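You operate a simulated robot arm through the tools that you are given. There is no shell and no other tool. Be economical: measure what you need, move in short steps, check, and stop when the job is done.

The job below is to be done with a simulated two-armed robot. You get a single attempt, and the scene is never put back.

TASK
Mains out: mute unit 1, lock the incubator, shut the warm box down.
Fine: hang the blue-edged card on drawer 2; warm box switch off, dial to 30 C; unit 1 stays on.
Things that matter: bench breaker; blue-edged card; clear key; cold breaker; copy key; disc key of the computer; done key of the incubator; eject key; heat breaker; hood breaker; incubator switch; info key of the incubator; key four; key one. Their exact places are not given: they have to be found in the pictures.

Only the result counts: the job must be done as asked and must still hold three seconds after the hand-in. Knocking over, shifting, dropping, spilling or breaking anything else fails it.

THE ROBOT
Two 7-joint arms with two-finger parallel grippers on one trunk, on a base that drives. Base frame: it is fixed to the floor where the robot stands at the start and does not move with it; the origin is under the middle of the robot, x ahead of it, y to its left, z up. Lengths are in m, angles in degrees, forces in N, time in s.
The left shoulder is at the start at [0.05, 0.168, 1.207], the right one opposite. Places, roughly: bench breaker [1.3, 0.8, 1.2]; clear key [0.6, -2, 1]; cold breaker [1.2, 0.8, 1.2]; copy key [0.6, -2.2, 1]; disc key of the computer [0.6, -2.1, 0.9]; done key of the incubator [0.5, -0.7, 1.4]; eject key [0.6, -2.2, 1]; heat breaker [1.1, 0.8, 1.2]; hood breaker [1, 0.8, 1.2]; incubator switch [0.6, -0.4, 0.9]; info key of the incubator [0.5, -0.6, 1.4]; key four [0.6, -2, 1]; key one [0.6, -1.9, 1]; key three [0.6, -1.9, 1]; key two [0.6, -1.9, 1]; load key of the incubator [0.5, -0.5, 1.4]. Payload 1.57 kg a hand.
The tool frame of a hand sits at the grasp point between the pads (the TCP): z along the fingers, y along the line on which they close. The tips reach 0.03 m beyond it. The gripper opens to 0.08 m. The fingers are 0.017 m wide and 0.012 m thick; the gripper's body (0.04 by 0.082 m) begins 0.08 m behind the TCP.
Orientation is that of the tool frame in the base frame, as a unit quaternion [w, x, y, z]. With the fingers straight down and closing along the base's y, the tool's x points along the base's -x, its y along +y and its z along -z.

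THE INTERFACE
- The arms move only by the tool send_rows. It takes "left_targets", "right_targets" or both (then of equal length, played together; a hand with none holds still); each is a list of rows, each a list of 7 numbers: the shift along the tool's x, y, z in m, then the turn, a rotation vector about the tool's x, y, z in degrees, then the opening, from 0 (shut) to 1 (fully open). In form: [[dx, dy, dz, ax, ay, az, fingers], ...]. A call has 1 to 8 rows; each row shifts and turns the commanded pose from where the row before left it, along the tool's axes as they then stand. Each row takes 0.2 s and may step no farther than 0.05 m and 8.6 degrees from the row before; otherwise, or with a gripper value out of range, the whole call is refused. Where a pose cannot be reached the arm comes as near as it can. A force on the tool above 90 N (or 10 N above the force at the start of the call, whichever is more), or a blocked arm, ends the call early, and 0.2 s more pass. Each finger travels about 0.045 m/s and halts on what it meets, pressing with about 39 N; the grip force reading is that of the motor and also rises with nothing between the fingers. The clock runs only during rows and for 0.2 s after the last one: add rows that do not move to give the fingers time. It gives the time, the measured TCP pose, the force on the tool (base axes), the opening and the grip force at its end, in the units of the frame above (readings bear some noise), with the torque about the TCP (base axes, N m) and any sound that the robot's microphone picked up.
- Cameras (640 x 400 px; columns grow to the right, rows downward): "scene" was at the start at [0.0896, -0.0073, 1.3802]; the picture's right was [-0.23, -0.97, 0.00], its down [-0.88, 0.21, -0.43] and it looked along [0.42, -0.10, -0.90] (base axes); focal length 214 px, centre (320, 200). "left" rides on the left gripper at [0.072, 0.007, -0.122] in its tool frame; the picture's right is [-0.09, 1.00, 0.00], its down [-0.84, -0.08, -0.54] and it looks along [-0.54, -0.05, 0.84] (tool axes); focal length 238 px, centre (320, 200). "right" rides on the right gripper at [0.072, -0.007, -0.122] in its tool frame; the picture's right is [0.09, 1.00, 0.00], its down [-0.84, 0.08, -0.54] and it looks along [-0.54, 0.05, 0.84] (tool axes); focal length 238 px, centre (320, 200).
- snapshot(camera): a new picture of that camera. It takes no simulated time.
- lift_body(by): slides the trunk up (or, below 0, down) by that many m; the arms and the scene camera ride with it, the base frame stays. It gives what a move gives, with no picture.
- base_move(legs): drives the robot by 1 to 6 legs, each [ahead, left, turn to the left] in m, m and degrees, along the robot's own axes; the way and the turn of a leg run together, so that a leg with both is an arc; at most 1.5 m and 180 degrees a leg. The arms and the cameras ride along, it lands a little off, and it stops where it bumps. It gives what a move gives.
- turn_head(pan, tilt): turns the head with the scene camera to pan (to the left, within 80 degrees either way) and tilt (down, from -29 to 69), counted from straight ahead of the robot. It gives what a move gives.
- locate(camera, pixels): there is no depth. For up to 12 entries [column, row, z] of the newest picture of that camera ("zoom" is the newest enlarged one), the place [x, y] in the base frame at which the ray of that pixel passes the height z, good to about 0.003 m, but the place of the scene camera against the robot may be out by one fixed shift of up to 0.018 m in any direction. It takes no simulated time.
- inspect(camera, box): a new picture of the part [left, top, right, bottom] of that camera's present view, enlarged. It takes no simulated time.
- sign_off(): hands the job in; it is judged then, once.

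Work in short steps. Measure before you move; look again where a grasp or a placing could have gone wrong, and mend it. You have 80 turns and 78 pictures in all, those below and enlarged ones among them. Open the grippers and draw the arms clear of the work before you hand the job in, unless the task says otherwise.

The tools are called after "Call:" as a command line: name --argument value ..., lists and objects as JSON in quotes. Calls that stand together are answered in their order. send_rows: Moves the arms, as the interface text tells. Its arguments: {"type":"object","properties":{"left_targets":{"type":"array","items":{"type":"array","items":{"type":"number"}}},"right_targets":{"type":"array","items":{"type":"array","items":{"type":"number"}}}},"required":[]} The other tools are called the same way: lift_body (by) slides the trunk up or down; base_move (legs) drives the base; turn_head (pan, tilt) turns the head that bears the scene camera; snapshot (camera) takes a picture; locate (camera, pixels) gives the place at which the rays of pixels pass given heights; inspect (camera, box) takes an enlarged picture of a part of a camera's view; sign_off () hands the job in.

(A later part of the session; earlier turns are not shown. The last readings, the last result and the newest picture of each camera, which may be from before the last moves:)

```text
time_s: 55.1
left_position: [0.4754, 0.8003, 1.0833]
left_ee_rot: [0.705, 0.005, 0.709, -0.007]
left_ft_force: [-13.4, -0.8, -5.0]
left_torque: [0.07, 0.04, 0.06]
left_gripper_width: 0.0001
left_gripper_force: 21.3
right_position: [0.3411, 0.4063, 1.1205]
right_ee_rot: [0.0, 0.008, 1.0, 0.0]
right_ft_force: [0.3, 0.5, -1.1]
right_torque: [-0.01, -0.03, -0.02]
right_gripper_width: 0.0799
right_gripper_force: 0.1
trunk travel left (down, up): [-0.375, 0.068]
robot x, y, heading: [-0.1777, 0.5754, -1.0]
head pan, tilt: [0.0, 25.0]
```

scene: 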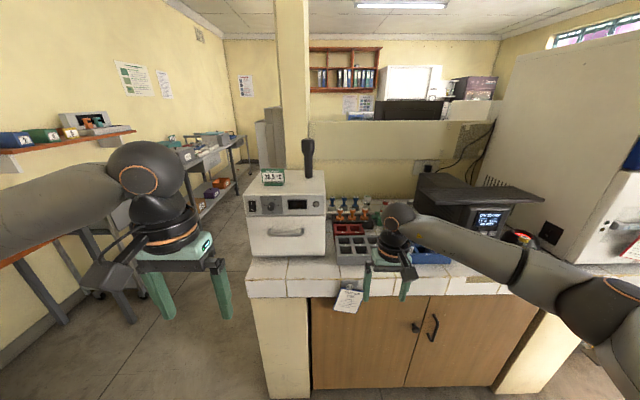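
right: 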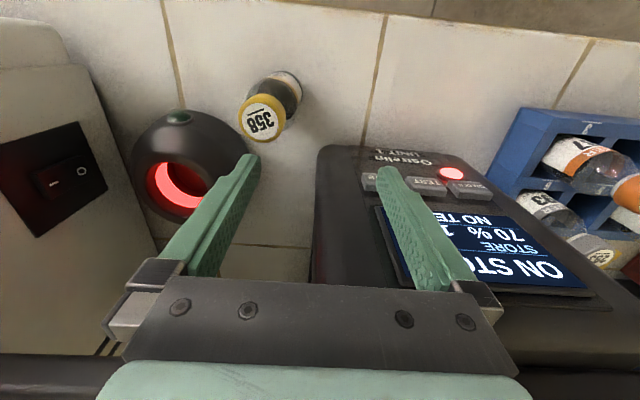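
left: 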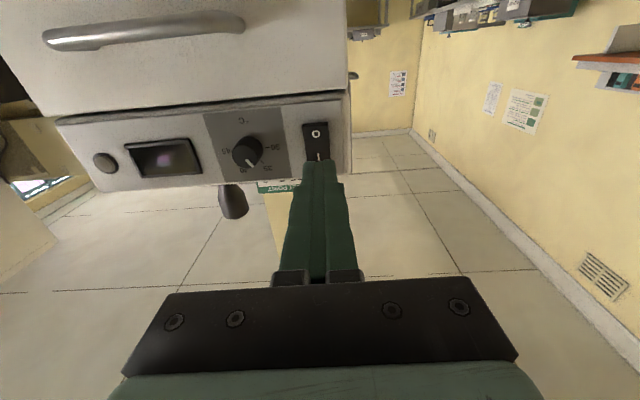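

Contact of 13 N at tip x≈0.505, no click reported yet. Push a few mm more, then back off and look.

Call:
send_rows --left_targets '[[0, 0, 0.004, 0, 0, 0, 0], [0, 0, 0.004, 0, 0, 0, 0], [0, 0, 0, 0, 0, 0, 0]]'

Call:
send_rows --left_targets '[[0, 0, -0.04, 0, 0, 0, 0], [0, 0, -0.04, 0, 0, 0, 0], [0, 0, 0, 0, 0, 0, 0]]'

Call:
inspect --camera "left" --box '[200, 80, 360, 200]'

```text
time_s: 55.9
left_position: [0.4765, 0.8014, 1.0818]
left_ee_rot: [0.705, 0.006, 0.709, -0.007]
left_ft_force: [-87.1, 1.6, -17.1]
left_torque: [0.21, -0.14, 0.2]
left_gripper_width: 0.0
left_gripper_force: 22.0
right_position: [0.3334, 0.4078, 1.1259]
right_ee_rot: [0.005, 0.008, 1.0, 0.0]
right_ft_force: [-0.7, 0.4, 0.3]
right_torque: [0.0, 0.02, 0.01]
right_gripper_width: 0.0797
right_gripper_force: 0.1
trunk travel left (down, up): [-0.375, 0.068]
robot x, y, heading: [-0.1812, 0.572, -0.7]
head pan, tilt: [0.0, 25.0]
```

```text
time_s: 56.7
left_position: [0.4064, 0.8033, 1.0844]
left_ee_rot: [0.706, 0.005, 0.709, -0.007]
left_ft_force: [-0.1, 0.2, 0.0]
left_torque: [-0.01, -0.01, 0.03]
left_gripper_width: 0.0
left_gripper_force: 20.8
right_position: [0.3417, 0.4073, 1.1191]
right_ee_rot: [0.0, 0.007, 1.0, -0.001]
right_ft_force: [-0.3, -0.9, 0.3]
right_torque: [0.01, 0.0, -0.01]
right_gripper_width: 0.0798
right_gripper_force: 0.1
trunk travel left (down, up): [-0.375, 0.068]
robot x, y, heading: [-0.1756, 0.5743, -1.0]
head pan, tilt: [0.0, 25.0]
```

```text
3.33 times, centred on (280, 140) of left
```

zoom: 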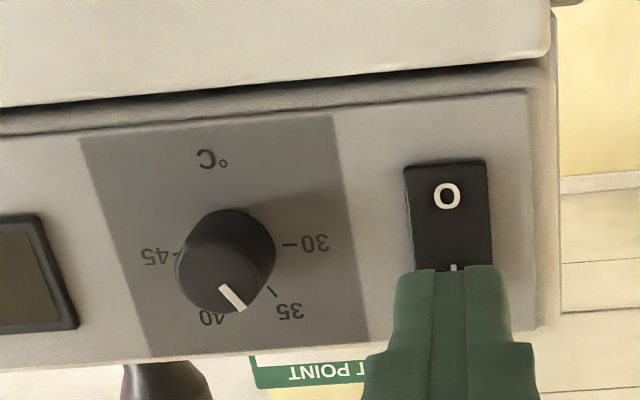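

Hard stop without a click — maybe it's already off, or I hit the frame. Check the rocker's tilt with the scene camera, closer.

Call:
turn_head --pan 25 --tilt 25

Call:
inspect --camera "scene" --box '[270, 180, 350, 240]'

Call:
inspect --camera "left" --box '[290, 115, 345, 165]'

```text
time_s: 57.6
left_position: [0.4062, 0.803, 1.0823]
left_ee_rot: [0.705, 0.005, 0.709, -0.007]
left_ft_force: [0.1, 0.0, 0.2]
left_torque: [-0.02, 0.01, 0.02]
left_gripper_width: 0.0003
left_gripper_force: 21.3
right_position: [0.3412, 0.4073, 1.119]
right_ee_rot: [0.0, 0.007, 1.0, 0.0]
right_ft_force: [-0.7, -0.4, 0.2]
right_torque: [0.01, -0.01, -0.05]
right_gripper_width: 0.0801
right_gripper_force: 0.1
trunk travel left (down, up): [-0.375, 0.068]
robot x, y, heading: [-0.1743, 0.5758, -0.8]
head pan, tilt: [25.0, 25.0]
```

```text
6.67 times, centred on (310, 210) of scene
```

zoom: 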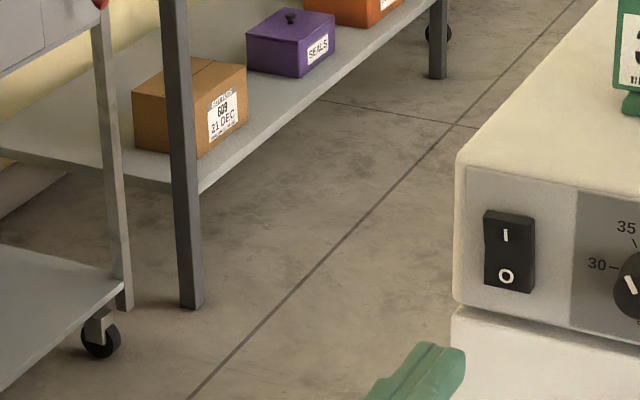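

```text
8.00 times, centred on (318, 140) of left
```

zoom: 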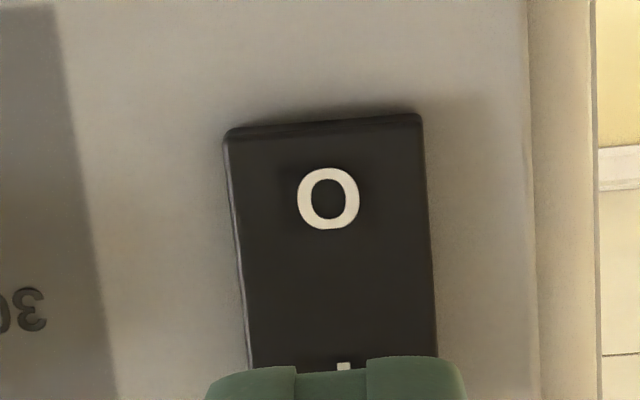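

Not conclusive. I'll move over to the dial (needed anyway), which shows the switch from the side; the pointer reads ~36 so I pre-rotate the hand +35° with fingers at 0.05 m.

Call:
send_rows --left_targets '[[-0.006, -0.033, 0, 0, 0, 0, 0.62], [-0.006, -0.033, 0, 0, 0, 0, 0.62], [0, 0, 0, 0, 0, 0, 0.62], [0, 0, 0, 0, 0, 0, 0.62]]'

Call:
snapshot --camera "left"

Call:
inspect --camera "left" --box '[330, 100, 430, 180]'

```text
time_s: 58.6
left_position: [0.4035, 0.735, 1.0954]
left_ee_rot: [0.705, 0.005, 0.709, -0.007]
left_ft_force: [0.1, 0.0, -0.3]
left_torque: [0.02, 0.01, 0.0]
left_gripper_width: 0.0497
left_gripper_force: 0.0
right_position: [0.3436, 0.4069, 1.1194]
right_ee_rot: [0.0, 0.008, 1.0, 0.0]
right_ft_force: [0.1, -0.1, 0.5]
right_torque: [0.01, 0.0, 0.0]
right_gripper_width: 0.08
right_gripper_force: 0.0
trunk travel left (down, up): [-0.375, 0.068]
robot x, y, heading: [-0.1745, 0.5772, -0.9]
head pan, tilt: [25.0, 25.0]
```

```text
36 pictures are left
```

left: 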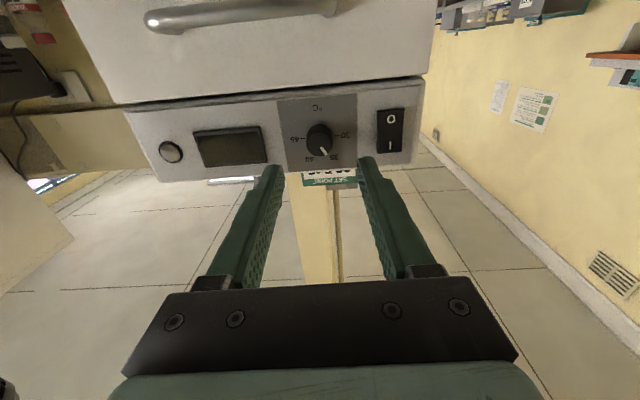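

```text
5.00 times, centred on (380, 140) of left
```

zoom: 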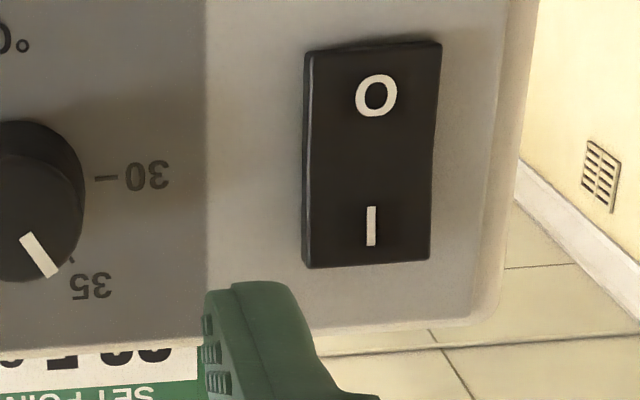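

The O side seems seated (87 N at a hard stop); I'll compare later. Dial centred at (319,139) between the fingers: rotate +34° and advance around the knob.

Call:
send_rows --left_targets '[[0.001, -0.002, 0, 0, 0, 8.5, 0.62], [0, 0, 0, 0, 0, 8.5, 0.62], [0, 0, 0, 0, 0, 8.5, 0.62], [0, 0, 0, 0, 0, 8.5, 0.62], [0, 0, 0.03, 0, 0, 0, 0.62], [0, 0, 0.02, 0, 0, 0, 0.62], [0, 0, 0.008, 0, 0, 0, 0.62], [0, 0, 0.004, 0, 0, 0, 0.62]]'

Call:
inspect --camera "left" --box '[160, 20, 480, 220]'

```text
time_s: 60.4
left_position: [0.4658, 0.732, 1.0926]
left_ee_rot: [0.677, 0.212, 0.676, 0.201]
left_ft_force: [1.4, -0.1, 0.6]
left_torque: [-0.02, 0.02, -0.02]
left_gripper_width: 0.0497
left_gripper_force: 0.0
right_position: [0.3412, 0.407, 1.121]
right_ee_rot: [0.0, 0.008, 1.0, 0.0]
right_ft_force: [0.1, 0.8, -0.3]
right_torque: [-0.03, -0.02, -0.02]
right_gripper_width: 0.0801
right_gripper_force: 0.0
trunk travel left (down, up): [-0.375, 0.068]
robot x, y, heading: [-0.1775, 0.5752, -0.7]
head pan, tilt: [25.0, 25.0]
```

```text
2.00 times, centred on (320, 120) of left
```

zoom: 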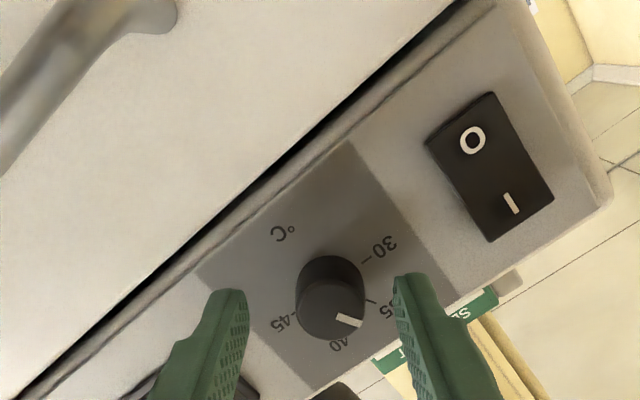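

Fingers straddle the knob (tips at (235,290) and (410,280), knob between). Close on it.

Call:
send_rows --left_targets '[[0, 0, 0.002, 0, 0, 0, 0.4], [0, 0, 0, 0, 0, 0, 0.2], [0, 0, 0, 0, 0, 0, 0.2], [0, 0, 0, 0, 0, 0, 0.2]]'

Call:
inspect --camera "left" --box '[160, 20, 480, 220]'

```text
time_s: 61.4
left_position: [0.4672, 0.7333, 1.0962]
left_ee_rot: [0.678, 0.213, 0.675, 0.201]
left_ft_force: [4.8, 9.7, 8.9]
left_torque: [0.0, 0.21, 0.66]
left_gripper_width: 0.0238
left_gripper_force: 34.2
right_position: [0.3427, 0.4084, 1.1199]
right_ee_rot: [0.0, 0.008, 1.0, 0.001]
right_ft_force: [-0.2, 0.1, 0.1]
right_torque: [0.02, -0.02, 0.0]
right_gripper_width: 0.0801
right_gripper_force: 0.1
trunk travel left (down, up): [-0.375, 0.068]
robot x, y, heading: [-0.176, 0.5796, -1.2]
head pan, tilt: [25.0, 25.0]
```

```text
2.00 times, centred on (320, 120) of left
```

zoom: 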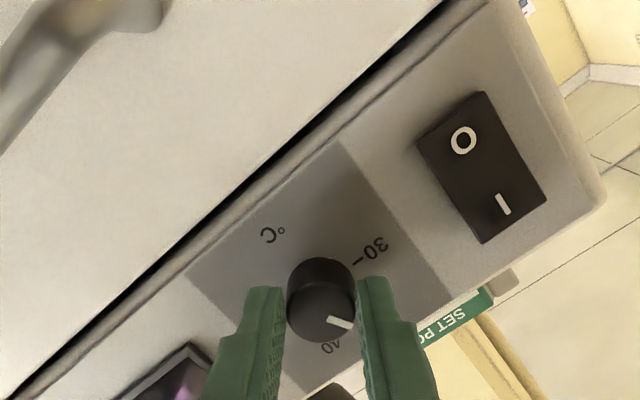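

Knob held (0.024 m). Recentre 3 mm and turn counter-clockwise 60°, then look at the pointer.

Call:
send_rows --left_targets '[[0, 0.003, 0, 0, 0, -7.5, 0.2], [0, 0, 0, 0, 0, -7.5, 0.2], [0, 0, 0, 0, 0, -7.5, 0.2], [0, 0, 0, 0, 0, -7.5, 0.2], [0, 0, 0, 0, 0, -7.5, 0.2], [0, 0, 0, 0, 0, -7.5, 0.2], [0, 0, 0, 0, 0, -7.5, 0.2], [0, 0, 0, 0, 0, -7.5, 0.2]]'

Call:
inspect --camera "left" --box '[160, 20, 480, 220]'

```text
time_s: 63.0
left_position: [0.4696, 0.749, 1.0932]
left_ee_rot: [0.706, -0.045, 0.704, -0.066]
left_ft_force: [-8.8, -45.5, 4.1]
left_torque: [0.19, 0.25, -1.6]
left_gripper_width: 0.0568
left_gripper_force: 22.5
right_position: [0.3396, 0.3992, 1.1208]
right_ee_rot: [0.002, 0.012, 1.0, 0.003]
right_ft_force: [-1.0, 0.2, 0.7]
right_torque: [0.0, 0.03, 0.03]
right_gripper_width: 0.08
right_gripper_force: 0.1
trunk travel left (down, up): [-0.375, 0.068]
robot x, y, heading: [-0.1792, 0.5717, -1.2]
head pan, tilt: [25.0, 25.0]
stopped in row 8 (left hand): the arm was blocked; the commanded pose is now the measured one
```

```text
2.00 times, centred on (320, 120) of left
```

zoom: 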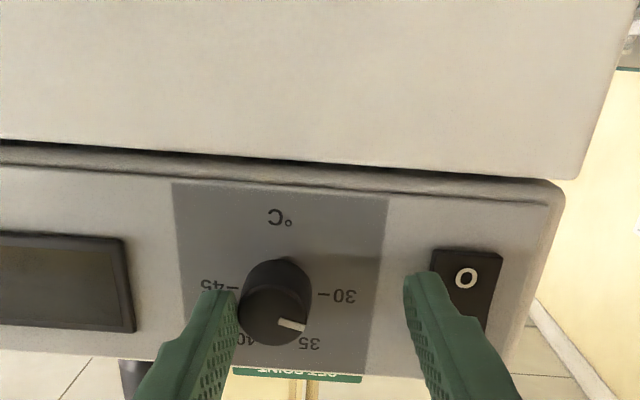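

The hand drifted +y and the knob slipped after turning partway (pointer now ~33). Back straight off with fingers at their present width and look.

Call:
send_rows --left_targets '[[0, -0.004, 0, 0, 0, 0, 0.75], [0, 0, -0.03, 0, 0, 0, 0.75], [0, 0, -0.03, 0, 0, 0, 0.75], [0, 0, 0, 0, 0, 0, 0.6]]'

Call:
inspect --camera "left" --box '[220, 80, 420, 205]'

```text
time_s: 64.0
left_position: [0.4092, 0.772, 1.0931]
left_ee_rot: [0.709, -0.049, 0.702, -0.044]
left_ft_force: [0.6, 1.3, 0.4]
left_torque: [0.0, 0.0, 0.01]
left_gripper_width: 0.0481
left_gripper_force: 0.1
right_position: [0.3415, 0.4054, 1.1198]
right_ee_rot: [0.0, 0.009, 1.0, 0.0]
right_ft_force: [-0.7, 0.0, -0.3]
right_torque: [0.0, -0.01, 0.04]
right_gripper_width: 0.0801
right_gripper_force: 0.1
trunk travel left (down, up): [-0.375, 0.068]
robot x, y, heading: [-0.176, 0.5775, -0.8]
head pan, tilt: [25.0, 25.0]
```

```text
3.20 times, centred on (320, 142) of left
```

zoom: 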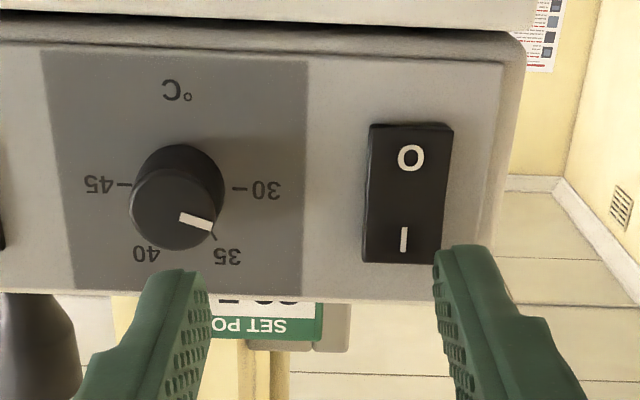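

Pointer now ~32; the hand evidently hit a roll limit near −8°. I re-roll to +40°, recentre on the knob at y≈0.735, and turn the remaining ~22° within the good range.

Call:
send_rows --left_targets '[[0, -0.018, 0, 0, 0, 8, 0.62], [0, -0.019, 0, 0, 0, 8, 0.62], [0, 0, 0, 0, 0, 8, 0.62], [0, 0, 0, 0, 0, 8, 0.62], [0, 0, 0, 0, 0, 8, 0.62], [0, 0, 0, 0, 0, 7, 0.62], [0, 0, 0, 0, 0, 0, 0.62]]'

Call:
inspect --camera "left" --box '[160, 50, 480, 250]'

```text
time_s: 65.6
left_position: [0.4098, 0.7269, 1.0919]
left_ee_rot: [0.668, 0.231, 0.67, 0.228]
left_ft_force: [-0.4, 0.9, 0.9]
left_torque: [0.02, 0.02, -0.01]
left_gripper_width: 0.0496
left_gripper_force: 0.0
right_position: [0.3424, 0.4045, 1.1208]
right_ee_rot: [-0.001, 0.009, 1.0, 0.0]
right_ft_force: [0.2, 0.8, -0.7]
right_torque: [-0.02, -0.04, -0.01]
right_gripper_width: 0.0802
right_gripper_force: 0.0
trunk travel left (down, up): [-0.375, 0.068]
robot x, y, heading: [-0.182, 0.574, -0.9]
head pan, tilt: [25.0, 25.0]
```

```text
2.00 times, centred on (320, 150) of left
```

zoom: 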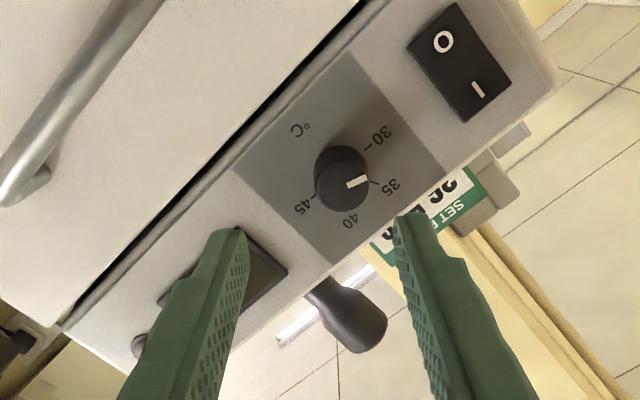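

Roll is +38°. Shift 9 mm along the closing axis to centre, advance around the knob, and close.

Call:
send_rows --left_targets '[[0.001, 0.0094, 0, 0, 0, 0, 0.62], [0, 0, 0.03, 0, 0, 0, 0.62], [0, 0, 0.02, 0, 0, 0, 0.62], [0, 0, 0.008, 0, 0, 0, 0.62], [0, 0, 0, 0, 0, 0, 0.35], [0, 0, 0, 0, 0, 0, 0.2], [0, 0, 0, 0, 0, 0, 0.2], [0, 0, 0, 0, 0, 0, 0.2]]'

Call:
inspect --camera "left" --box '[240, 80, 400, 180]'

```text
time_s: 67.4
left_position: [0.4692, 0.7343, 1.0962]
left_ee_rot: [0.668, 0.229, 0.67, 0.228]
left_ft_force: [1.0, -1.0, -1.3]
left_torque: [0.0, 0.02, -0.06]
left_gripper_width: 0.0245
left_gripper_force: 35.5
right_position: [0.3424, 0.4043, 1.1205]
right_ee_rot: [0.0, 0.01, 1.0, 0.0]
right_ft_force: [-0.1, 0.2, 0.0]
right_torque: [0.01, 0.03, 0.01]
right_gripper_width: 0.0803
right_gripper_force: 0.2
trunk travel left (down, up): [-0.375, 0.068]
robot x, y, heading: [-0.1713, 0.5729, -1.1]
head pan, tilt: [25.0, 25.0]
```

```text
4.00 times, centred on (320, 130) of left
```

zoom: 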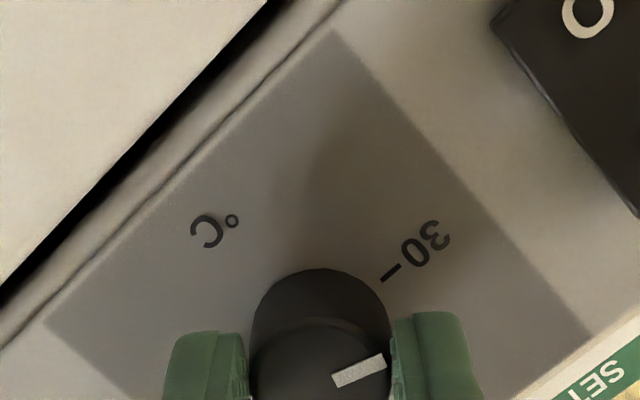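

Centred grip with almost no side load; mark is ~20° short of the 30 tick. Turn −20°.

Call:
send_rows --left_targets '[[0, 0, 0, 0, 0, -5, 0.2], [0, 0, 0, 0, 0, -5, 0.2], [0, 0, 0, 0, 0, -5, 0.2], [0, 0, 0, 0, 0, -5, 0.2], [0, 0, 0, 0, 0, 0, 0.2]]'

Call:
inspect --camera "left" --box '[240, 80, 400, 180]'

```text
time_s: 68.6
left_position: [0.4705, 0.7318, 1.0962]
left_ee_rot: [0.697, 0.115, 0.698, 0.113]
left_ft_force: [-5.2, -21.8, -7.8]
left_torque: [0.35, 0.1, -0.92]
left_gripper_width: 0.0242
left_gripper_force: 36.1
right_position: [0.3411, 0.4019, 1.1193]
right_ee_rot: [0.0, 0.009, 1.0, 0.002]
right_ft_force: [-0.8, 0.6, 0.6]
right_torque: [0.01, 0.04, 0.0]
right_gripper_width: 0.0801
right_gripper_force: 0.1
trunk travel left (down, up): [-0.375, 0.068]
robot x, y, heading: [-0.1717, 0.5728, -1.2]
head pan, tilt: [25.0, 25.0]
```

```text
4.00 times, centred on (320, 130) of left
```

zoom: 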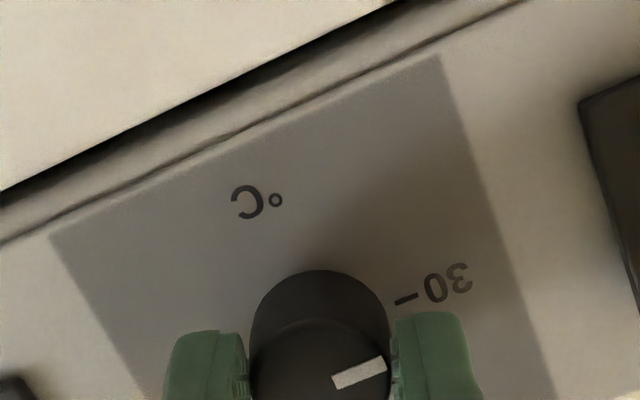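

Mark at ~20.5° vs scale horizontal ~23–24°; turn another 3° while relieving side force, then release and back off.

Call:
send_rows --left_targets '[[0, -0.003, 0, 0, 0, -3, 0.2], [0, 0, 0, 0, 0, 0, 0.2], [0, 0, 0, 0, 0, 0, 0.6], [0, 0, 0, 0, 0, 0, 0.62], [0, 0, -0.03, 0, 0, 0, 0.62], [0, 0, -0.03, 0, 0, 0, 0.62], [0, 0, 0, 0, 0, 0, 0.62]]'

Call:
inspect --camera "left" --box '[240, 80, 400, 180]'

```text
time_s: 70.4
left_position: [0.4146, 0.7536, 1.1086]
left_ee_rot: [0.706, 0.1, 0.69, 0.123]
left_ft_force: [-0.4, -0.1, 0.6]
left_torque: [0.02, 0.0, -0.01]
left_gripper_width: 0.0494
left_gripper_force: 0.0
right_position: [0.3421, 0.4062, 1.1194]
right_ee_rot: [-0.001, 0.01, 1.0, 0.0]
right_ft_force: [-0.5, -0.1, -0.1]
right_torque: [0.02, -0.02, -0.01]
right_gripper_width: 0.0803
right_gripper_force: 0.1
trunk travel left (down, up): [-0.375, 0.068]
robot x, y, heading: [-0.1759, 0.5766, -1.3]
head pan, tilt: [25.0, 25.0]
stopped in row 7 (left hand): the arm was blocked; the commanded pose is now the measured one
```

```text
4.00 times, centred on (320, 130) of left
```

zoom: 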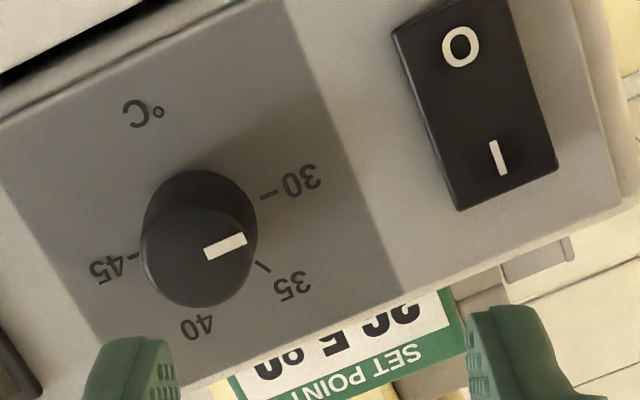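

Pointer is at 30 (within ~0.25 °C). As the fingers passed near the switch during the slip, I re-press O once more to be sure: close, align to (y 0.80, z 1.080).

Call:
send_rows --left_targets '[[0.02, 0.018, -0.005, 0, 0, 0, 0.3], [0.02, 0.018, 0, 0, 0, 0, 0], [0, 0, 0, 0, 0, 0, 0], [0, 0, 0, 0, 0, 0, 0], [0, 0, 0, 0, 0, 0, 0]]'

Call:
snapshot --camera "left"

```text
time_s: 71.6
left_position: [0.4106, 0.8007, 1.0803]
left_ee_rot: [0.706, 0.1, 0.691, 0.123]
left_ft_force: [0.1, -0.2, -0.2]
left_torque: [-0.01, -0.01, 0.01]
left_gripper_width: 0.0001
left_gripper_force: 20.8
right_position: [0.3415, 0.4053, 1.1199]
right_ee_rot: [-0.001, 0.01, 1.0, 0.0]
right_ft_force: [-0.4, 0.2, 0.9]
right_torque: [-0.03, 0.0, -0.01]
right_gripper_width: 0.0801
right_gripper_force: 0.2
trunk travel left (down, up): [-0.375, 0.068]
robot x, y, heading: [-0.1775, 0.5754, -1.0]
head pan, tilt: [25.0, 25.0]
```

```text
26 pictures are left
```

left: 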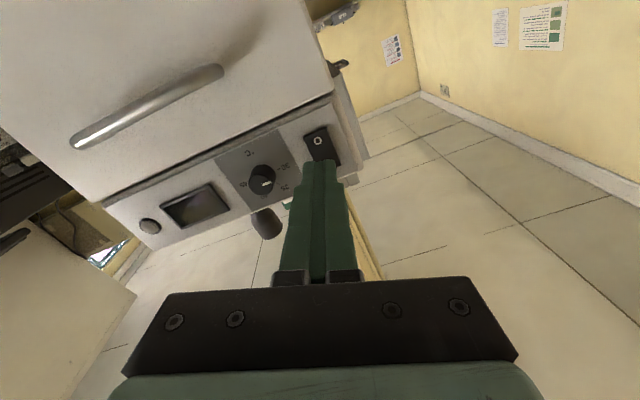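

Aligned. Press to ~x 0.507 and retract.

Call:
send_rows --left_targets '[[0, 0, 0.03, 0, 0, 0, 0], [0, 0, 0.025, 0, 0, 0, 0], [0, 0, 0.007, 0, 0, 0, 0], [0, 0, 0.004, 0, 0, 0, 0], [0, 0, 0.003, 0, 0, 0, 0], [0, 0, 0, 0, 0, 0, 0]]'

Call:
send_rows --left_targets '[[0, 0, -0.04, 0, 0, 0, 0], [0, 0, -0.05, 0, 0, 0, 0], [0, 0, -0.05, 0, 0, 0, 0], [0, 0, -0.03, 0, 0, 0, 0]]'

Call:
turn_head --pan 0 --tilt 25

Call:
inspect --camera "scene" --box '[210, 170, 310, 232]'

```text
time_s: 73.0
left_position: [0.4745, 0.8015, 1.0836]
left_ee_rot: [0.706, 0.1, 0.691, 0.122]
left_ft_force: [-32.3, -0.5, -7.6]
left_torque: [0.01, -0.07, -0.1]
left_gripper_width: 0.0
left_gripper_force: 21.5
right_position: [0.3393, 0.4063, 1.1212]
right_ee_rot: [0.002, 0.009, 1.0, 0.0]
right_ft_force: [0.1, 0.0, -0.6]
right_torque: [0.02, 0.0, -0.01]
right_gripper_width: 0.0799
right_gripper_force: 0.1
trunk travel left (down, up): [-0.375, 0.068]
robot x, y, heading: [-0.1767, 0.5757, -1.0]
head pan, tilt: [25.0, 25.0]
```

```text
time_s: 74.0
left_position: [0.3082, 0.7967, 1.0795]
left_ee_rot: [0.706, 0.1, 0.69, 0.123]
left_ft_force: [0.0, -0.9, -0.1]
left_torque: [-0.02, 0.0, -0.01]
left_gripper_width: 0.0
left_gripper_force: 21.6
right_position: [0.3417, 0.4049, 1.1194]
right_ee_rot: [0.0, 0.01, 1.0, 0.0]
right_ft_force: [-0.2, -0.7, -0.5]
right_torque: [-0.01, 0.06, -0.01]
right_gripper_width: 0.0802
right_gripper_force: 0.1
trunk travel left (down, up): [-0.375, 0.068]
robot x, y, heading: [-0.1801, 0.5716, -1.0]
head pan, tilt: [25.0, 25.0]
```

```text
time_s: 74.9
left_position: [0.31, 0.7965, 1.0801]
left_ee_rot: [0.706, 0.1, 0.691, 0.122]
left_ft_force: [-0.6, 0.0, 0.7]
left_torque: [-0.02, 0.03, 0.01]
left_gripper_width: 0.0001
left_gripper_force: 21.0
right_position: [0.3418, 0.4043, 1.1197]
right_ee_rot: [0.0, 0.01, 1.0, 0.001]
right_ft_force: [-0.3, -0.6, -0.2]
right_torque: [-0.02, 0.03, -0.02]
right_gripper_width: 0.0799
right_gripper_force: 0.0
trunk travel left (down, up): [-0.375, 0.068]
robot x, y, heading: [-0.1748, 0.5759, -1.0]
head pan, tilt: [0.0, 25.0]
```

```text
6.40 times, centred on (260, 201) of scene
```

zoom: 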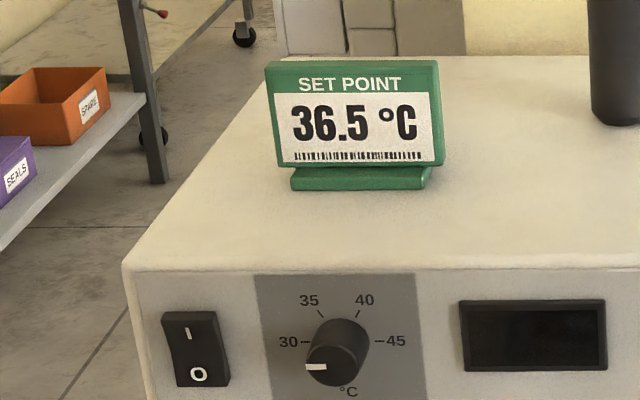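

Dial mark now horizontal at 30, rocker O pressed. Next the card: look at it closely, along with the drawer handles.

Call:
send_rows --left_targets '[[0, 0, -0.04, 0, 0, 0, 0.5], [0, 0, -0.04, 0, 0, 0, 0.5]]' --right_targets '[[0.03, -0.04, -0.03, 0, 0, 0, 1], [0.03, -0.04, -0.03, 0, 0, 0, 1]]'

Call:
turn_head --pan -15 --tilt 45

Call:
snapshot --camera "scene"

```text
refused: row 1 steps farther than a row can; nothing moved
```

```text
time_s: 75.7
left_position: [0.3097, 0.7974, 1.0798]
left_ee_rot: [0.706, 0.099, 0.69, 0.124]
left_ft_force: [-1.3, 0.8, 0.6]
left_torque: [-0.02, 0.01, 0.03]
left_gripper_width: 0.0
left_gripper_force: 21.3
right_position: [0.3418, 0.4053, 1.1205]
right_ee_rot: [0.0, 0.01, 1.0, 0.0]
right_ft_force: [-0.5, -0.5, -0.1]
right_torque: [-0.01, 0.0, 0.02]
right_gripper_width: 0.08
right_gripper_force: 0.0
trunk travel left (down, up): [-0.375, 0.068]
robot x, y, heading: [-0.176, 0.5781, -1.1]
head pan, tilt: [-15.0, 45.0]
```

```text
24 pictures are left
```

scene: 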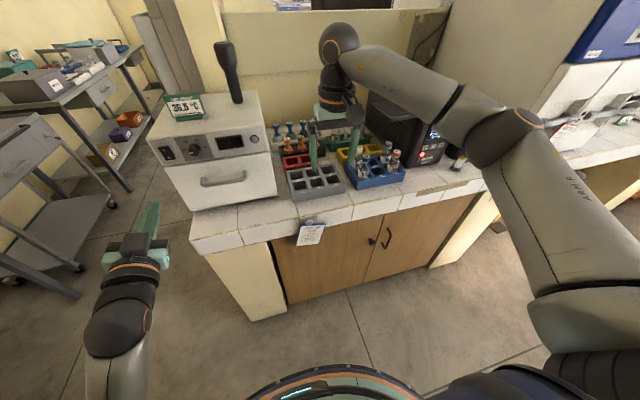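

Card at (311,233) and hook at (311,222). Zoom and locate along possible heights.

Call:
inspect --camera "scene" --box '[280, 195, 344, 255]'

Call:
locate --camera "scene" --pixels '[[311, 221, 0.88], [311, 221, 0.86], [311, 221, 0.84], [300, 226, 0.84], [324, 226, 0.84], [297, 245, 0.76], [318, 243, 0.76], [311, 213, 0.88], [311, 213, 0.9], [240, 204, 0.88], [240, 204, 0.9]]'

```text
6.67 times, centred on (312, 225) of scene
```

zoom: 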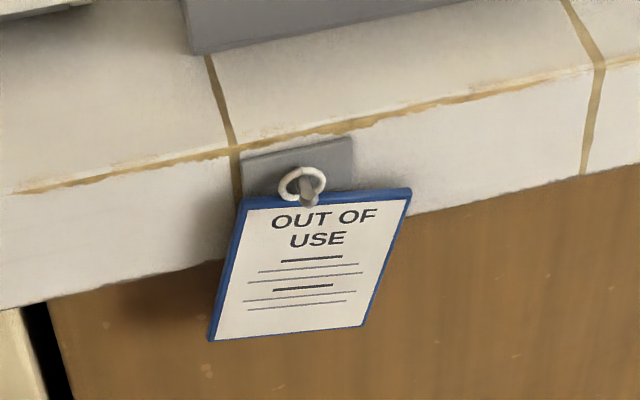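

```text
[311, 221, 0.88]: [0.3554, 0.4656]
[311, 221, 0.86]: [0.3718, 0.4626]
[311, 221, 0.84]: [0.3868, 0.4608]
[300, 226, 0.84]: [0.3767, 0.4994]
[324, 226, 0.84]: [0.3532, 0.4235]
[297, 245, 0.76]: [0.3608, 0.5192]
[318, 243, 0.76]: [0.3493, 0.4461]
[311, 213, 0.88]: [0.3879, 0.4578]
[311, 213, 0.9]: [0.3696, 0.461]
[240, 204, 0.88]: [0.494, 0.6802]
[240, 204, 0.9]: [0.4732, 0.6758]
```

Card hangs on a hook on the tile edge near (0.36, 0.46), card spanning z≈0.76–0.84. I'll take it from its right side with the right hand pointing along +y and fingers closing along x: draw back and begin turning the hand.

Call:
send_rows --left_targets '[[0, 0, -0.03, 0, 0, 0, 0.5], [0, 0, -0.03, 0, 0, 0, 0.5], [0, 0, 0, 0, 0, 0, 0.5], [0, 0, 0, 0, 0, 0, 0.5], [0, 0, 0, 0, 0, 0, 0.5], [0, 0, 0, 0, 0, 0, 0.5], [0, 0, 0, 0, 0, 0, 0.5], [0, 0, 0, 0, 0, 0, 0.5]]' --right_targets '[[0.035, -0.035, 0, 0, 0, 0, 1], [0.035, -0.035, 0, 0, 0, 0, 1], [0.035, -0.035, 0, 0, 0, 0, 1], [0.035, -0.035, 0, -4.9, 4.9, 4.9, 0.6], [0, 0, 0, -4.9, 4.9, 4.9, 0.6], [0, 0, 0, -4.9, 4.9, 4.9, 0.6], [0, 0, 0, -4.9, 4.9, 4.9, 0.6], [0, 0, 0, -4.9, 4.9, 4.9, 0.6]]'

Call:
send_rows --right_targets '[[0, 0, 0, -4.9, 4.9, 4.9, 0.6], [0, 0, 0, -4.9, 4.9, 4.9, 0.6], [0, 0, 0, -4.9, 4.9, 4.9, 0.6], [0, 0, 0, -4.9, 4.9, 4.9, 0.6], [0, 0, 0, -4.9, 4.9, 4.9, 0.6], [0, 0, 0, -4.9, 4.9, 4.9, 0.6], [0, 0, 0, -4.9, 4.9, 4.9, 0.6], [0, 0, 0, -4.9, 4.9, 4.9, 0.6]]'

Call:
send_rows --right_targets '[[0, 0, 0, -4.9, 4.9, 4.9, 0.6], [0, 0, 0, 0, 0, 0, 0.6]]'

```text
time_s: 77.5
left_position: [0.2548, 0.7922, 1.073]
left_ee_rot: [0.706, 0.1, 0.69, 0.123]
left_ft_force: [-1.0, -0.5, 0.0]
left_torque: [0.02, -0.01, 0.01]
left_gripper_width: 0.0401
left_gripper_force: 0.0
left hand out of reach, approached as far as the arm can: row 2
right_position: [0.1988, 0.268, 1.12]
right_ee_rot: [-0.209, 0.218, 0.93, 0.211]
right_ft_force: [1.3, -0.8, -0.2]
right_torque: [0.0, 0.03, -0.01]
right_gripper_width: 0.0479
right_gripper_force: 0.1
trunk travel left (down, up): [-0.375, 0.068]
robot x, y, heading: [-0.1749, 0.5705, -0.9]
head pan, tilt: [-15.0, 45.0]
```

```text
time_s: 79.3
left_position: [0.2544, 0.7922, 1.0741]
left_ee_rot: [0.706, 0.099, 0.69, 0.123]
left_ft_force: [0.7, -0.3, 0.0]
left_torque: [-0.02, 0.0, 0.0]
left_gripper_width: 0.0399
left_gripper_force: 0.1
right_position: [0.1989, 0.2677, 1.1193]
right_ee_rot: [-0.47, 0.479, 0.566, 0.479]
right_ft_force: [0.2, -0.4, -0.2]
right_torque: [-0.01, -0.02, -0.04]
right_gripper_width: 0.0479
right_gripper_force: 0.0
trunk travel left (down, up): [-0.375, 0.068]
robot x, y, heading: [-0.1737, 0.5737, -1.0]
head pan, tilt: [-15.0, 45.0]
```

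```text
time_s: 79.9
left_position: [0.2553, 0.7923, 1.0734]
left_ee_rot: [0.707, 0.1, 0.69, 0.122]
left_ft_force: [-0.2, 0.2, -0.8]
left_torque: [0.01, 0.01, -0.01]
left_gripper_width: 0.0402
left_gripper_force: 0.1
right_position: [0.1992, 0.2681, 1.1203]
right_ee_rot: [-0.493, 0.502, 0.504, 0.502]
right_ft_force: [0.7, 0.4, -0.8]
right_torque: [0.01, 0.03, 0.0]
right_gripper_width: 0.0476
right_gripper_force: 0.1
trunk travel left (down, up): [-0.375, 0.068]
robot x, y, heading: [-0.1739, 0.5711, -0.9]
head pan, tilt: [-15.0, 45.0]
```

Right hand now points along +y with camera on top. Lower the trunk 0.3 m to card height and look with the right camera.

Call:
lift_body --by -0.3

Call:
snapshot --camera "right"

Call:
inspect --camera "scene" --box '[240, 60, 400, 180]'

```text
time_s: 82.9
left_position: [0.2552, 0.7911, 0.7729]
left_ee_rot: [0.706, 0.1, 0.69, 0.124]
left_ft_force: [-0.3, -0.5, -0.4]
left_torque: [0.04, 0.01, -0.01]
left_gripper_width: 0.0401
left_gripper_force: 0.0
right_position: [0.1995, 0.268, 0.8198]
right_ee_rot: [-0.492, 0.501, 0.506, 0.501]
right_ft_force: [-0.2, 0.8, 0.5]
right_torque: [0.01, -0.04, 0.02]
right_gripper_width: 0.0478
right_gripper_force: 0.0
trunk travel left (down, up): [-0.075, 0.368]
robot x, y, heading: [-0.1769, 0.5789, -0.9]
head pan, tilt: [-15.0, 45.0]
```

```text
22 pictures are left
```

right: 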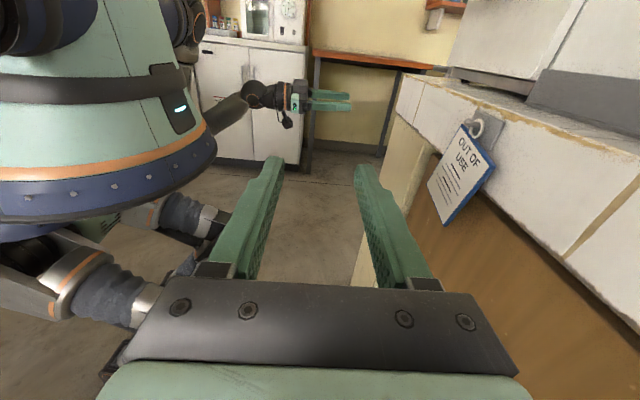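

```text
3.33 times, centred on (320, 120) of scene
```

zoom: 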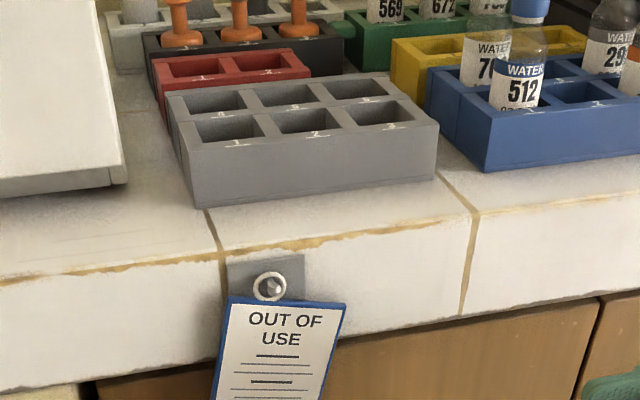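

Both views show the card. Triangulate its near (right) edge: top corner right-cam (494,167) / zoom (346,305), plus ring.

Call:
locate --camera "right" --pixels '[[494, 167, 0.8], [494, 167, 0.82], [494, 167, 0.84], [446, 225, 0.74], [446, 225, 0.72], [446, 225, 0.76], [477, 127, 0.84], [477, 127, 0.86], [463, 123, 0.82], [463, 123, 0.84], [428, 182, 0.74], [428, 182, 0.76]]'

Call:
locate --camera "zoom" --pixels '[[346, 305, 0.8], [346, 305, 0.82], [346, 305, 0.84], [228, 298, 0.82], [228, 298, 0.84], [270, 286, 0.82], [270, 286, 0.84], [270, 286, 0.86], [320, 236, 0.88], [320, 236, 0.86]]'

```text
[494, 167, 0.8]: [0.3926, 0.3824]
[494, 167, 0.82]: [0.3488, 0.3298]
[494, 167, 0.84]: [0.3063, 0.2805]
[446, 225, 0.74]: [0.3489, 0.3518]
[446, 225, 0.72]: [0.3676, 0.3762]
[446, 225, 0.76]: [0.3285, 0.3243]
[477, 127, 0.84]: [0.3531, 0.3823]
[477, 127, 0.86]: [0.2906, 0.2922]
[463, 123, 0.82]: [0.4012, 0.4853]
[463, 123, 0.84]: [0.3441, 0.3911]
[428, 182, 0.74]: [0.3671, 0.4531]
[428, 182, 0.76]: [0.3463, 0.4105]
```

```text
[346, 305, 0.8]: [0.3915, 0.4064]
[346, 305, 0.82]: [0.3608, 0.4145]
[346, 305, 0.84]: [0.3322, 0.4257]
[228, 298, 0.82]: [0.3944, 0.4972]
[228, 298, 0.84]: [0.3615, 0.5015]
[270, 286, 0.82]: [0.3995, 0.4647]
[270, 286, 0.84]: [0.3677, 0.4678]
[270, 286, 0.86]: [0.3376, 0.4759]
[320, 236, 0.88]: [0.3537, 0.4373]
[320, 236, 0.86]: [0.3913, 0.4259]
```

Card spans roughly x≈0.40, y 0.405–0.50, z 0.69–0.80, ring at (0.405,0.466,0.822). Door knobs make a flat side approach risky, so I yaw the hand 45° toward the bench, lower to z≈0.735, and go to a pre-grasp point.

Call:
send_rows --right_targets '[[-0.014, 0, 0, -7.5, 0, 0, 0.45], [-0.014, 0, 0, -7.5, 0, 0, 0.45], [-0.014, 0, 0, -7.5, 0, 0, 0.45], [-0.014, 0, 0, -7.5, 0, 0, 0.45], [-0.014, 0, 0, -7.5, 0, 0, 0.45], [-0.014, 0, 0, -7.5, 0, 0, 0.45]]'

Call:
send_rows --right_targets '[[0, 0.0095, 0.04, 0, 0, 0, 0.45], [0, 0.0095, 0.04, 0, 0, 0, 0.45], [0, 0.0095, 0.04, 0, 0, 0, 0.45], [0, 0.0095, 0.038, 0, 0, 0, 0.45], [0, 0, 0, 0, 0, 0, 0.45]]'

Call:
snapshot --camera "right"

```text
time_s: 84.3
left_position: [0.2548, 0.792, 0.7735]
left_ee_rot: [0.706, 0.1, 0.69, 0.123]
left_ft_force: [0.2, 0.8, -0.1]
left_torque: [-0.02, 0.03, 0.01]
left_gripper_width: 0.0401
left_gripper_force: 0.1
right_position: [0.1997, 0.2653, 0.736]
right_ee_rot: [-0.261, 0.653, 0.272, 0.657]
right_ft_force: [-0.2, 0.5, -0.1]
right_torque: [-0.01, 0.0, 0.01]
right_gripper_width: 0.036
right_gripper_force: 0.1
trunk travel left (down, up): [-0.075, 0.368]
robot x, y, heading: [-0.1769, 0.5752, -1.0]
head pan, tilt: [-15.0, 45.0]
```

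```text
time_s: 85.5
left_position: [0.2546, 0.7923, 0.7727]
left_ee_rot: [0.706, 0.099, 0.69, 0.123]
left_ft_force: [-0.1, 0.7, -0.3]
left_torque: [-0.04, 0.0, -0.04]
left_gripper_width: 0.04
left_gripper_force: 0.1
right_position: [0.3388, 0.3512, 0.7357]
right_ee_rot: [-0.262, 0.652, 0.275, 0.656]
right_ft_force: [0.4, 0.4, -0.2]
right_torque: [0.03, -0.02, -0.01]
right_gripper_width: 0.036
right_gripper_force: 0.1
trunk travel left (down, up): [-0.075, 0.368]
robot x, y, heading: [-0.1735, 0.5721, -0.7]
head pan, tilt: [-15.0, 45.0]
```

```text
20 pictures are left
```

right: 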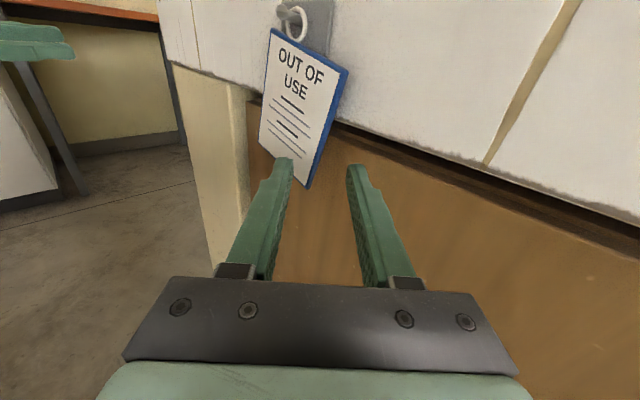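

Card is just beyond the fingers; triangulate its right edge corners (348,70) and (308,188) against the earlier view.

Call:
locate --camera "right" --pixels '[[348, 70, 0.8], [348, 70, 0.79], [348, 70, 0.78], [308, 188, 0.72], [308, 188, 0.71], [308, 188, 0.7], [308, 188, 0.69], [271, 30, 0.81], [271, 30, 0.8], [259, 142, 0.72], [259, 142, 0.7], [295, 20, 0.82]]'

```text
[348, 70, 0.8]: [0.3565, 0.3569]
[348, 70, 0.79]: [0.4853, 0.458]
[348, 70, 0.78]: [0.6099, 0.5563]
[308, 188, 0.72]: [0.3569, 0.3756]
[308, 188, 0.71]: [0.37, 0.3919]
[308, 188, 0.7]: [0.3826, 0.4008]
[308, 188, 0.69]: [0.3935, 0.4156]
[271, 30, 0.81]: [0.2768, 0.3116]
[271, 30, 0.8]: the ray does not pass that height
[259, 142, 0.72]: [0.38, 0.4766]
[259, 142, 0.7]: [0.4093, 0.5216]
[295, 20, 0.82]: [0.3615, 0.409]
```

Right edge runs (0.405,0.40,0.795)→(0.388,0.405,0.695); the finger gap lines up. Advance 0.05 then check force.

Call:
send_rows --right_targets '[[0, 0.002, 0.025, 0, 0, 0, 0.45], [0, 0, 0.02, 0, 0, 0, 0.45], [0, 0, 0.008, 0, 0, 0, 0.45], [0, 0, 0, 0, 0, 0, 0.45]]'

Call:
snapshot --camera "right"

```text
time_s: 86.5
left_position: [0.2553, 0.792, 0.7737]
left_ee_rot: [0.706, 0.099, 0.69, 0.123]
left_ft_force: [0.0, -0.3, -0.3]
left_torque: [0.02, 0.03, 0.03]
left_gripper_width: 0.0398
left_gripper_force: 0.1
right_position: [0.3796, 0.3854, 0.7361]
right_ee_rot: [-0.262, 0.652, 0.274, 0.657]
right_ft_force: [0.3, -0.6, 0.2]
right_torque: [0.03, -0.01, 0.0]
right_gripper_width: 0.0361
right_gripper_force: 0.0
trunk travel left (down, up): [-0.075, 0.368]
robot x, y, heading: [-0.174, 0.5715, -1.0]
head pan, tilt: [-15.0, 45.0]
```

```text
19 pictures are left
```

right: 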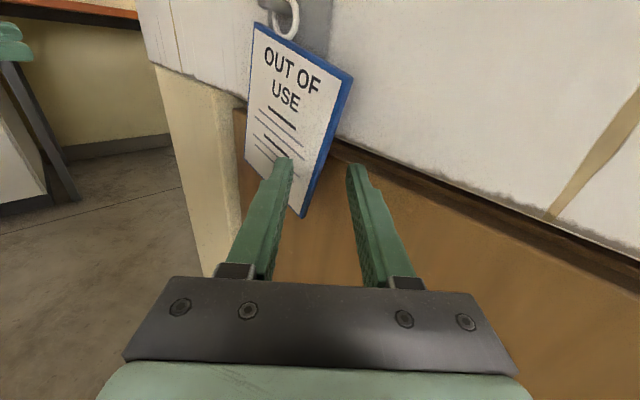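

The card edge lies centred between the fingers, no force. Advance 12 mm more and close.

Call:
send_rows --right_targets '[[0, 0, 0.012, 0, 0, 0, 0.45], [0, 0, 0, 0, 0, 0, 0.2], [0, 0, 0, 0, 0, 0, 0.0], [0, 0, 0, 0, 0, 0, 0.0], [0, 0, 0, 0, 0, 0, 0.0]]'

Call:
snapshot --camera "right"

```text
time_s: 87.7
left_position: [0.2552, 0.7916, 0.7741]
left_ee_rot: [0.706, 0.1, 0.69, 0.123]
left_ft_force: [-0.6, -0.2, -0.5]
left_torque: [-0.01, -0.06, 0.01]
left_gripper_width: 0.0399
left_gripper_force: 0.1
right_position: [0.3862, 0.3945, 0.7358]
right_ee_rot: [-0.263, 0.652, 0.274, 0.657]
right_ft_force: [-1.5, -2.0, 0.8]
right_torque: [0.19, -0.08, 0.14]
right_gripper_width: 0.0085
right_gripper_force: 27.1
trunk travel left (down, up): [-0.075, 0.368]
robot x, y, heading: [-0.18, 0.573, -0.9]
head pan, tilt: [-15.0, 45.0]
```

```text
18 pictures are left
```

right: 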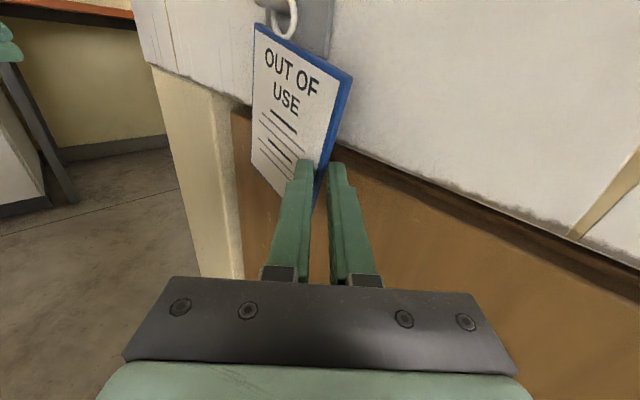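

Card held (0.0085 m). Lift slightly and draw outward at 45° to slide the ring off the peg, then look.

Call:
send_rows --right_targets '[[0.008, 0, 0, 0, 0, 0, 0], [0.008, -0.007, -0.007, 0, 0, 0, 0], [0.008, -0.007, -0.007, 0, 0, 0, 0], [0.008, -0.007, -0.007, 0, 0, 0, 0], [0, 0, 0, 0, 0, 0, 0]]'

Call:
snapshot --camera "right"

```text
time_s: 88.9
left_position: [0.2564, 0.7898, 0.7729]
left_ee_rot: [0.705, 0.102, 0.69, 0.123]
left_ft_force: [0.0, 0.5, -0.8]
left_torque: [-0.01, 0.02, 0.01]
left_gripper_width: 0.0398
left_gripper_force: 0.1
right_position: [0.3595, 0.39, 0.7596]
right_ee_rot: [-0.261, 0.659, 0.269, 0.652]
right_ft_force: [-2.8, -23.1, -29.6]
right_torque: [-0.4, 1.0, -0.26]
right_gripper_width: 0.0064
right_gripper_force: 26.5
trunk travel left (down, up): [-0.075, 0.368]
robot x, y, heading: [-0.1754, 0.5735, -1.1]
head pan, tilt: [-15.0, 45.0]
```

```text
17 pictures are left
```

right: 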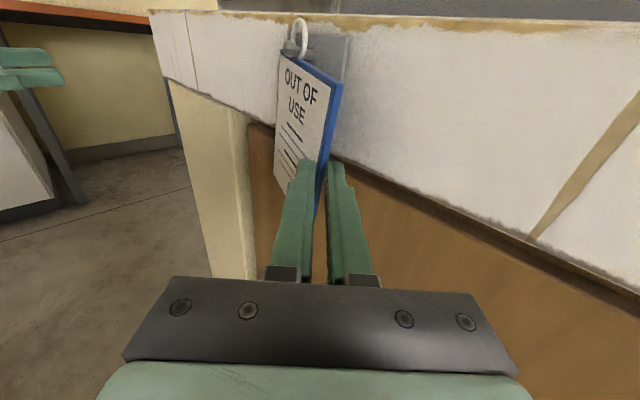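

Force −30 N down: lifted too far so the ring's bottom pushes on the peg. Lower 10 mm and slide straight out along −x.

Call:
send_rows --right_targets '[[-0.009, 0, 0, 0, 0, 0, 0], [0, -0.007, -0.007, 0, 0, 0, 0], [0, -0.007, -0.007, 0, 0, 0, 0], [0, -0.007, -0.007, 0, 0, 0, 0], [0, 0, 0, 0, 0, 0, 0]]'

Call:
snapshot --camera "right"

```text
time_s: 90.1
left_position: [0.2544, 0.7934, 0.7729]
left_ee_rot: [0.706, 0.1, 0.69, 0.123]
left_ft_force: [0.8, -0.5, 0.6]
left_torque: [0.02, -0.04, 0.03]
left_gripper_width: 0.0402
left_gripper_force: 0.0
right_position: [0.3273, 0.3971, 0.7598]
right_ee_rot: [-0.263, 0.651, 0.274, 0.657]
right_ft_force: [-0.1, 0.6, 0.1]
right_torque: [0.0, 0.03, 0.07]
right_gripper_width: 0.0045
right_gripper_force: 24.9
trunk travel left (down, up): [-0.075, 0.368]
robot x, y, heading: [-0.1746, 0.5735, -0.8]
head pan, tilt: [-15.0, 45.0]
```

```text
16 pictures are left
```

right: 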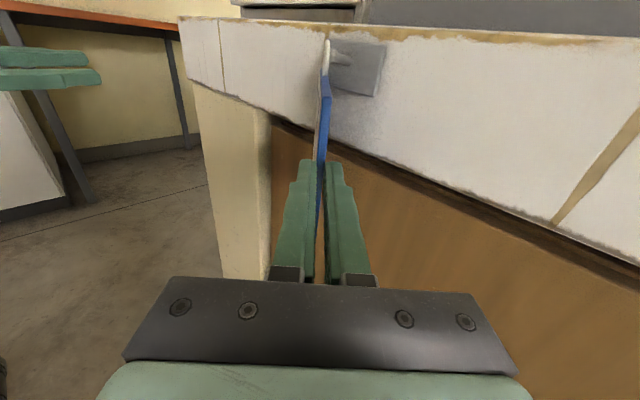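

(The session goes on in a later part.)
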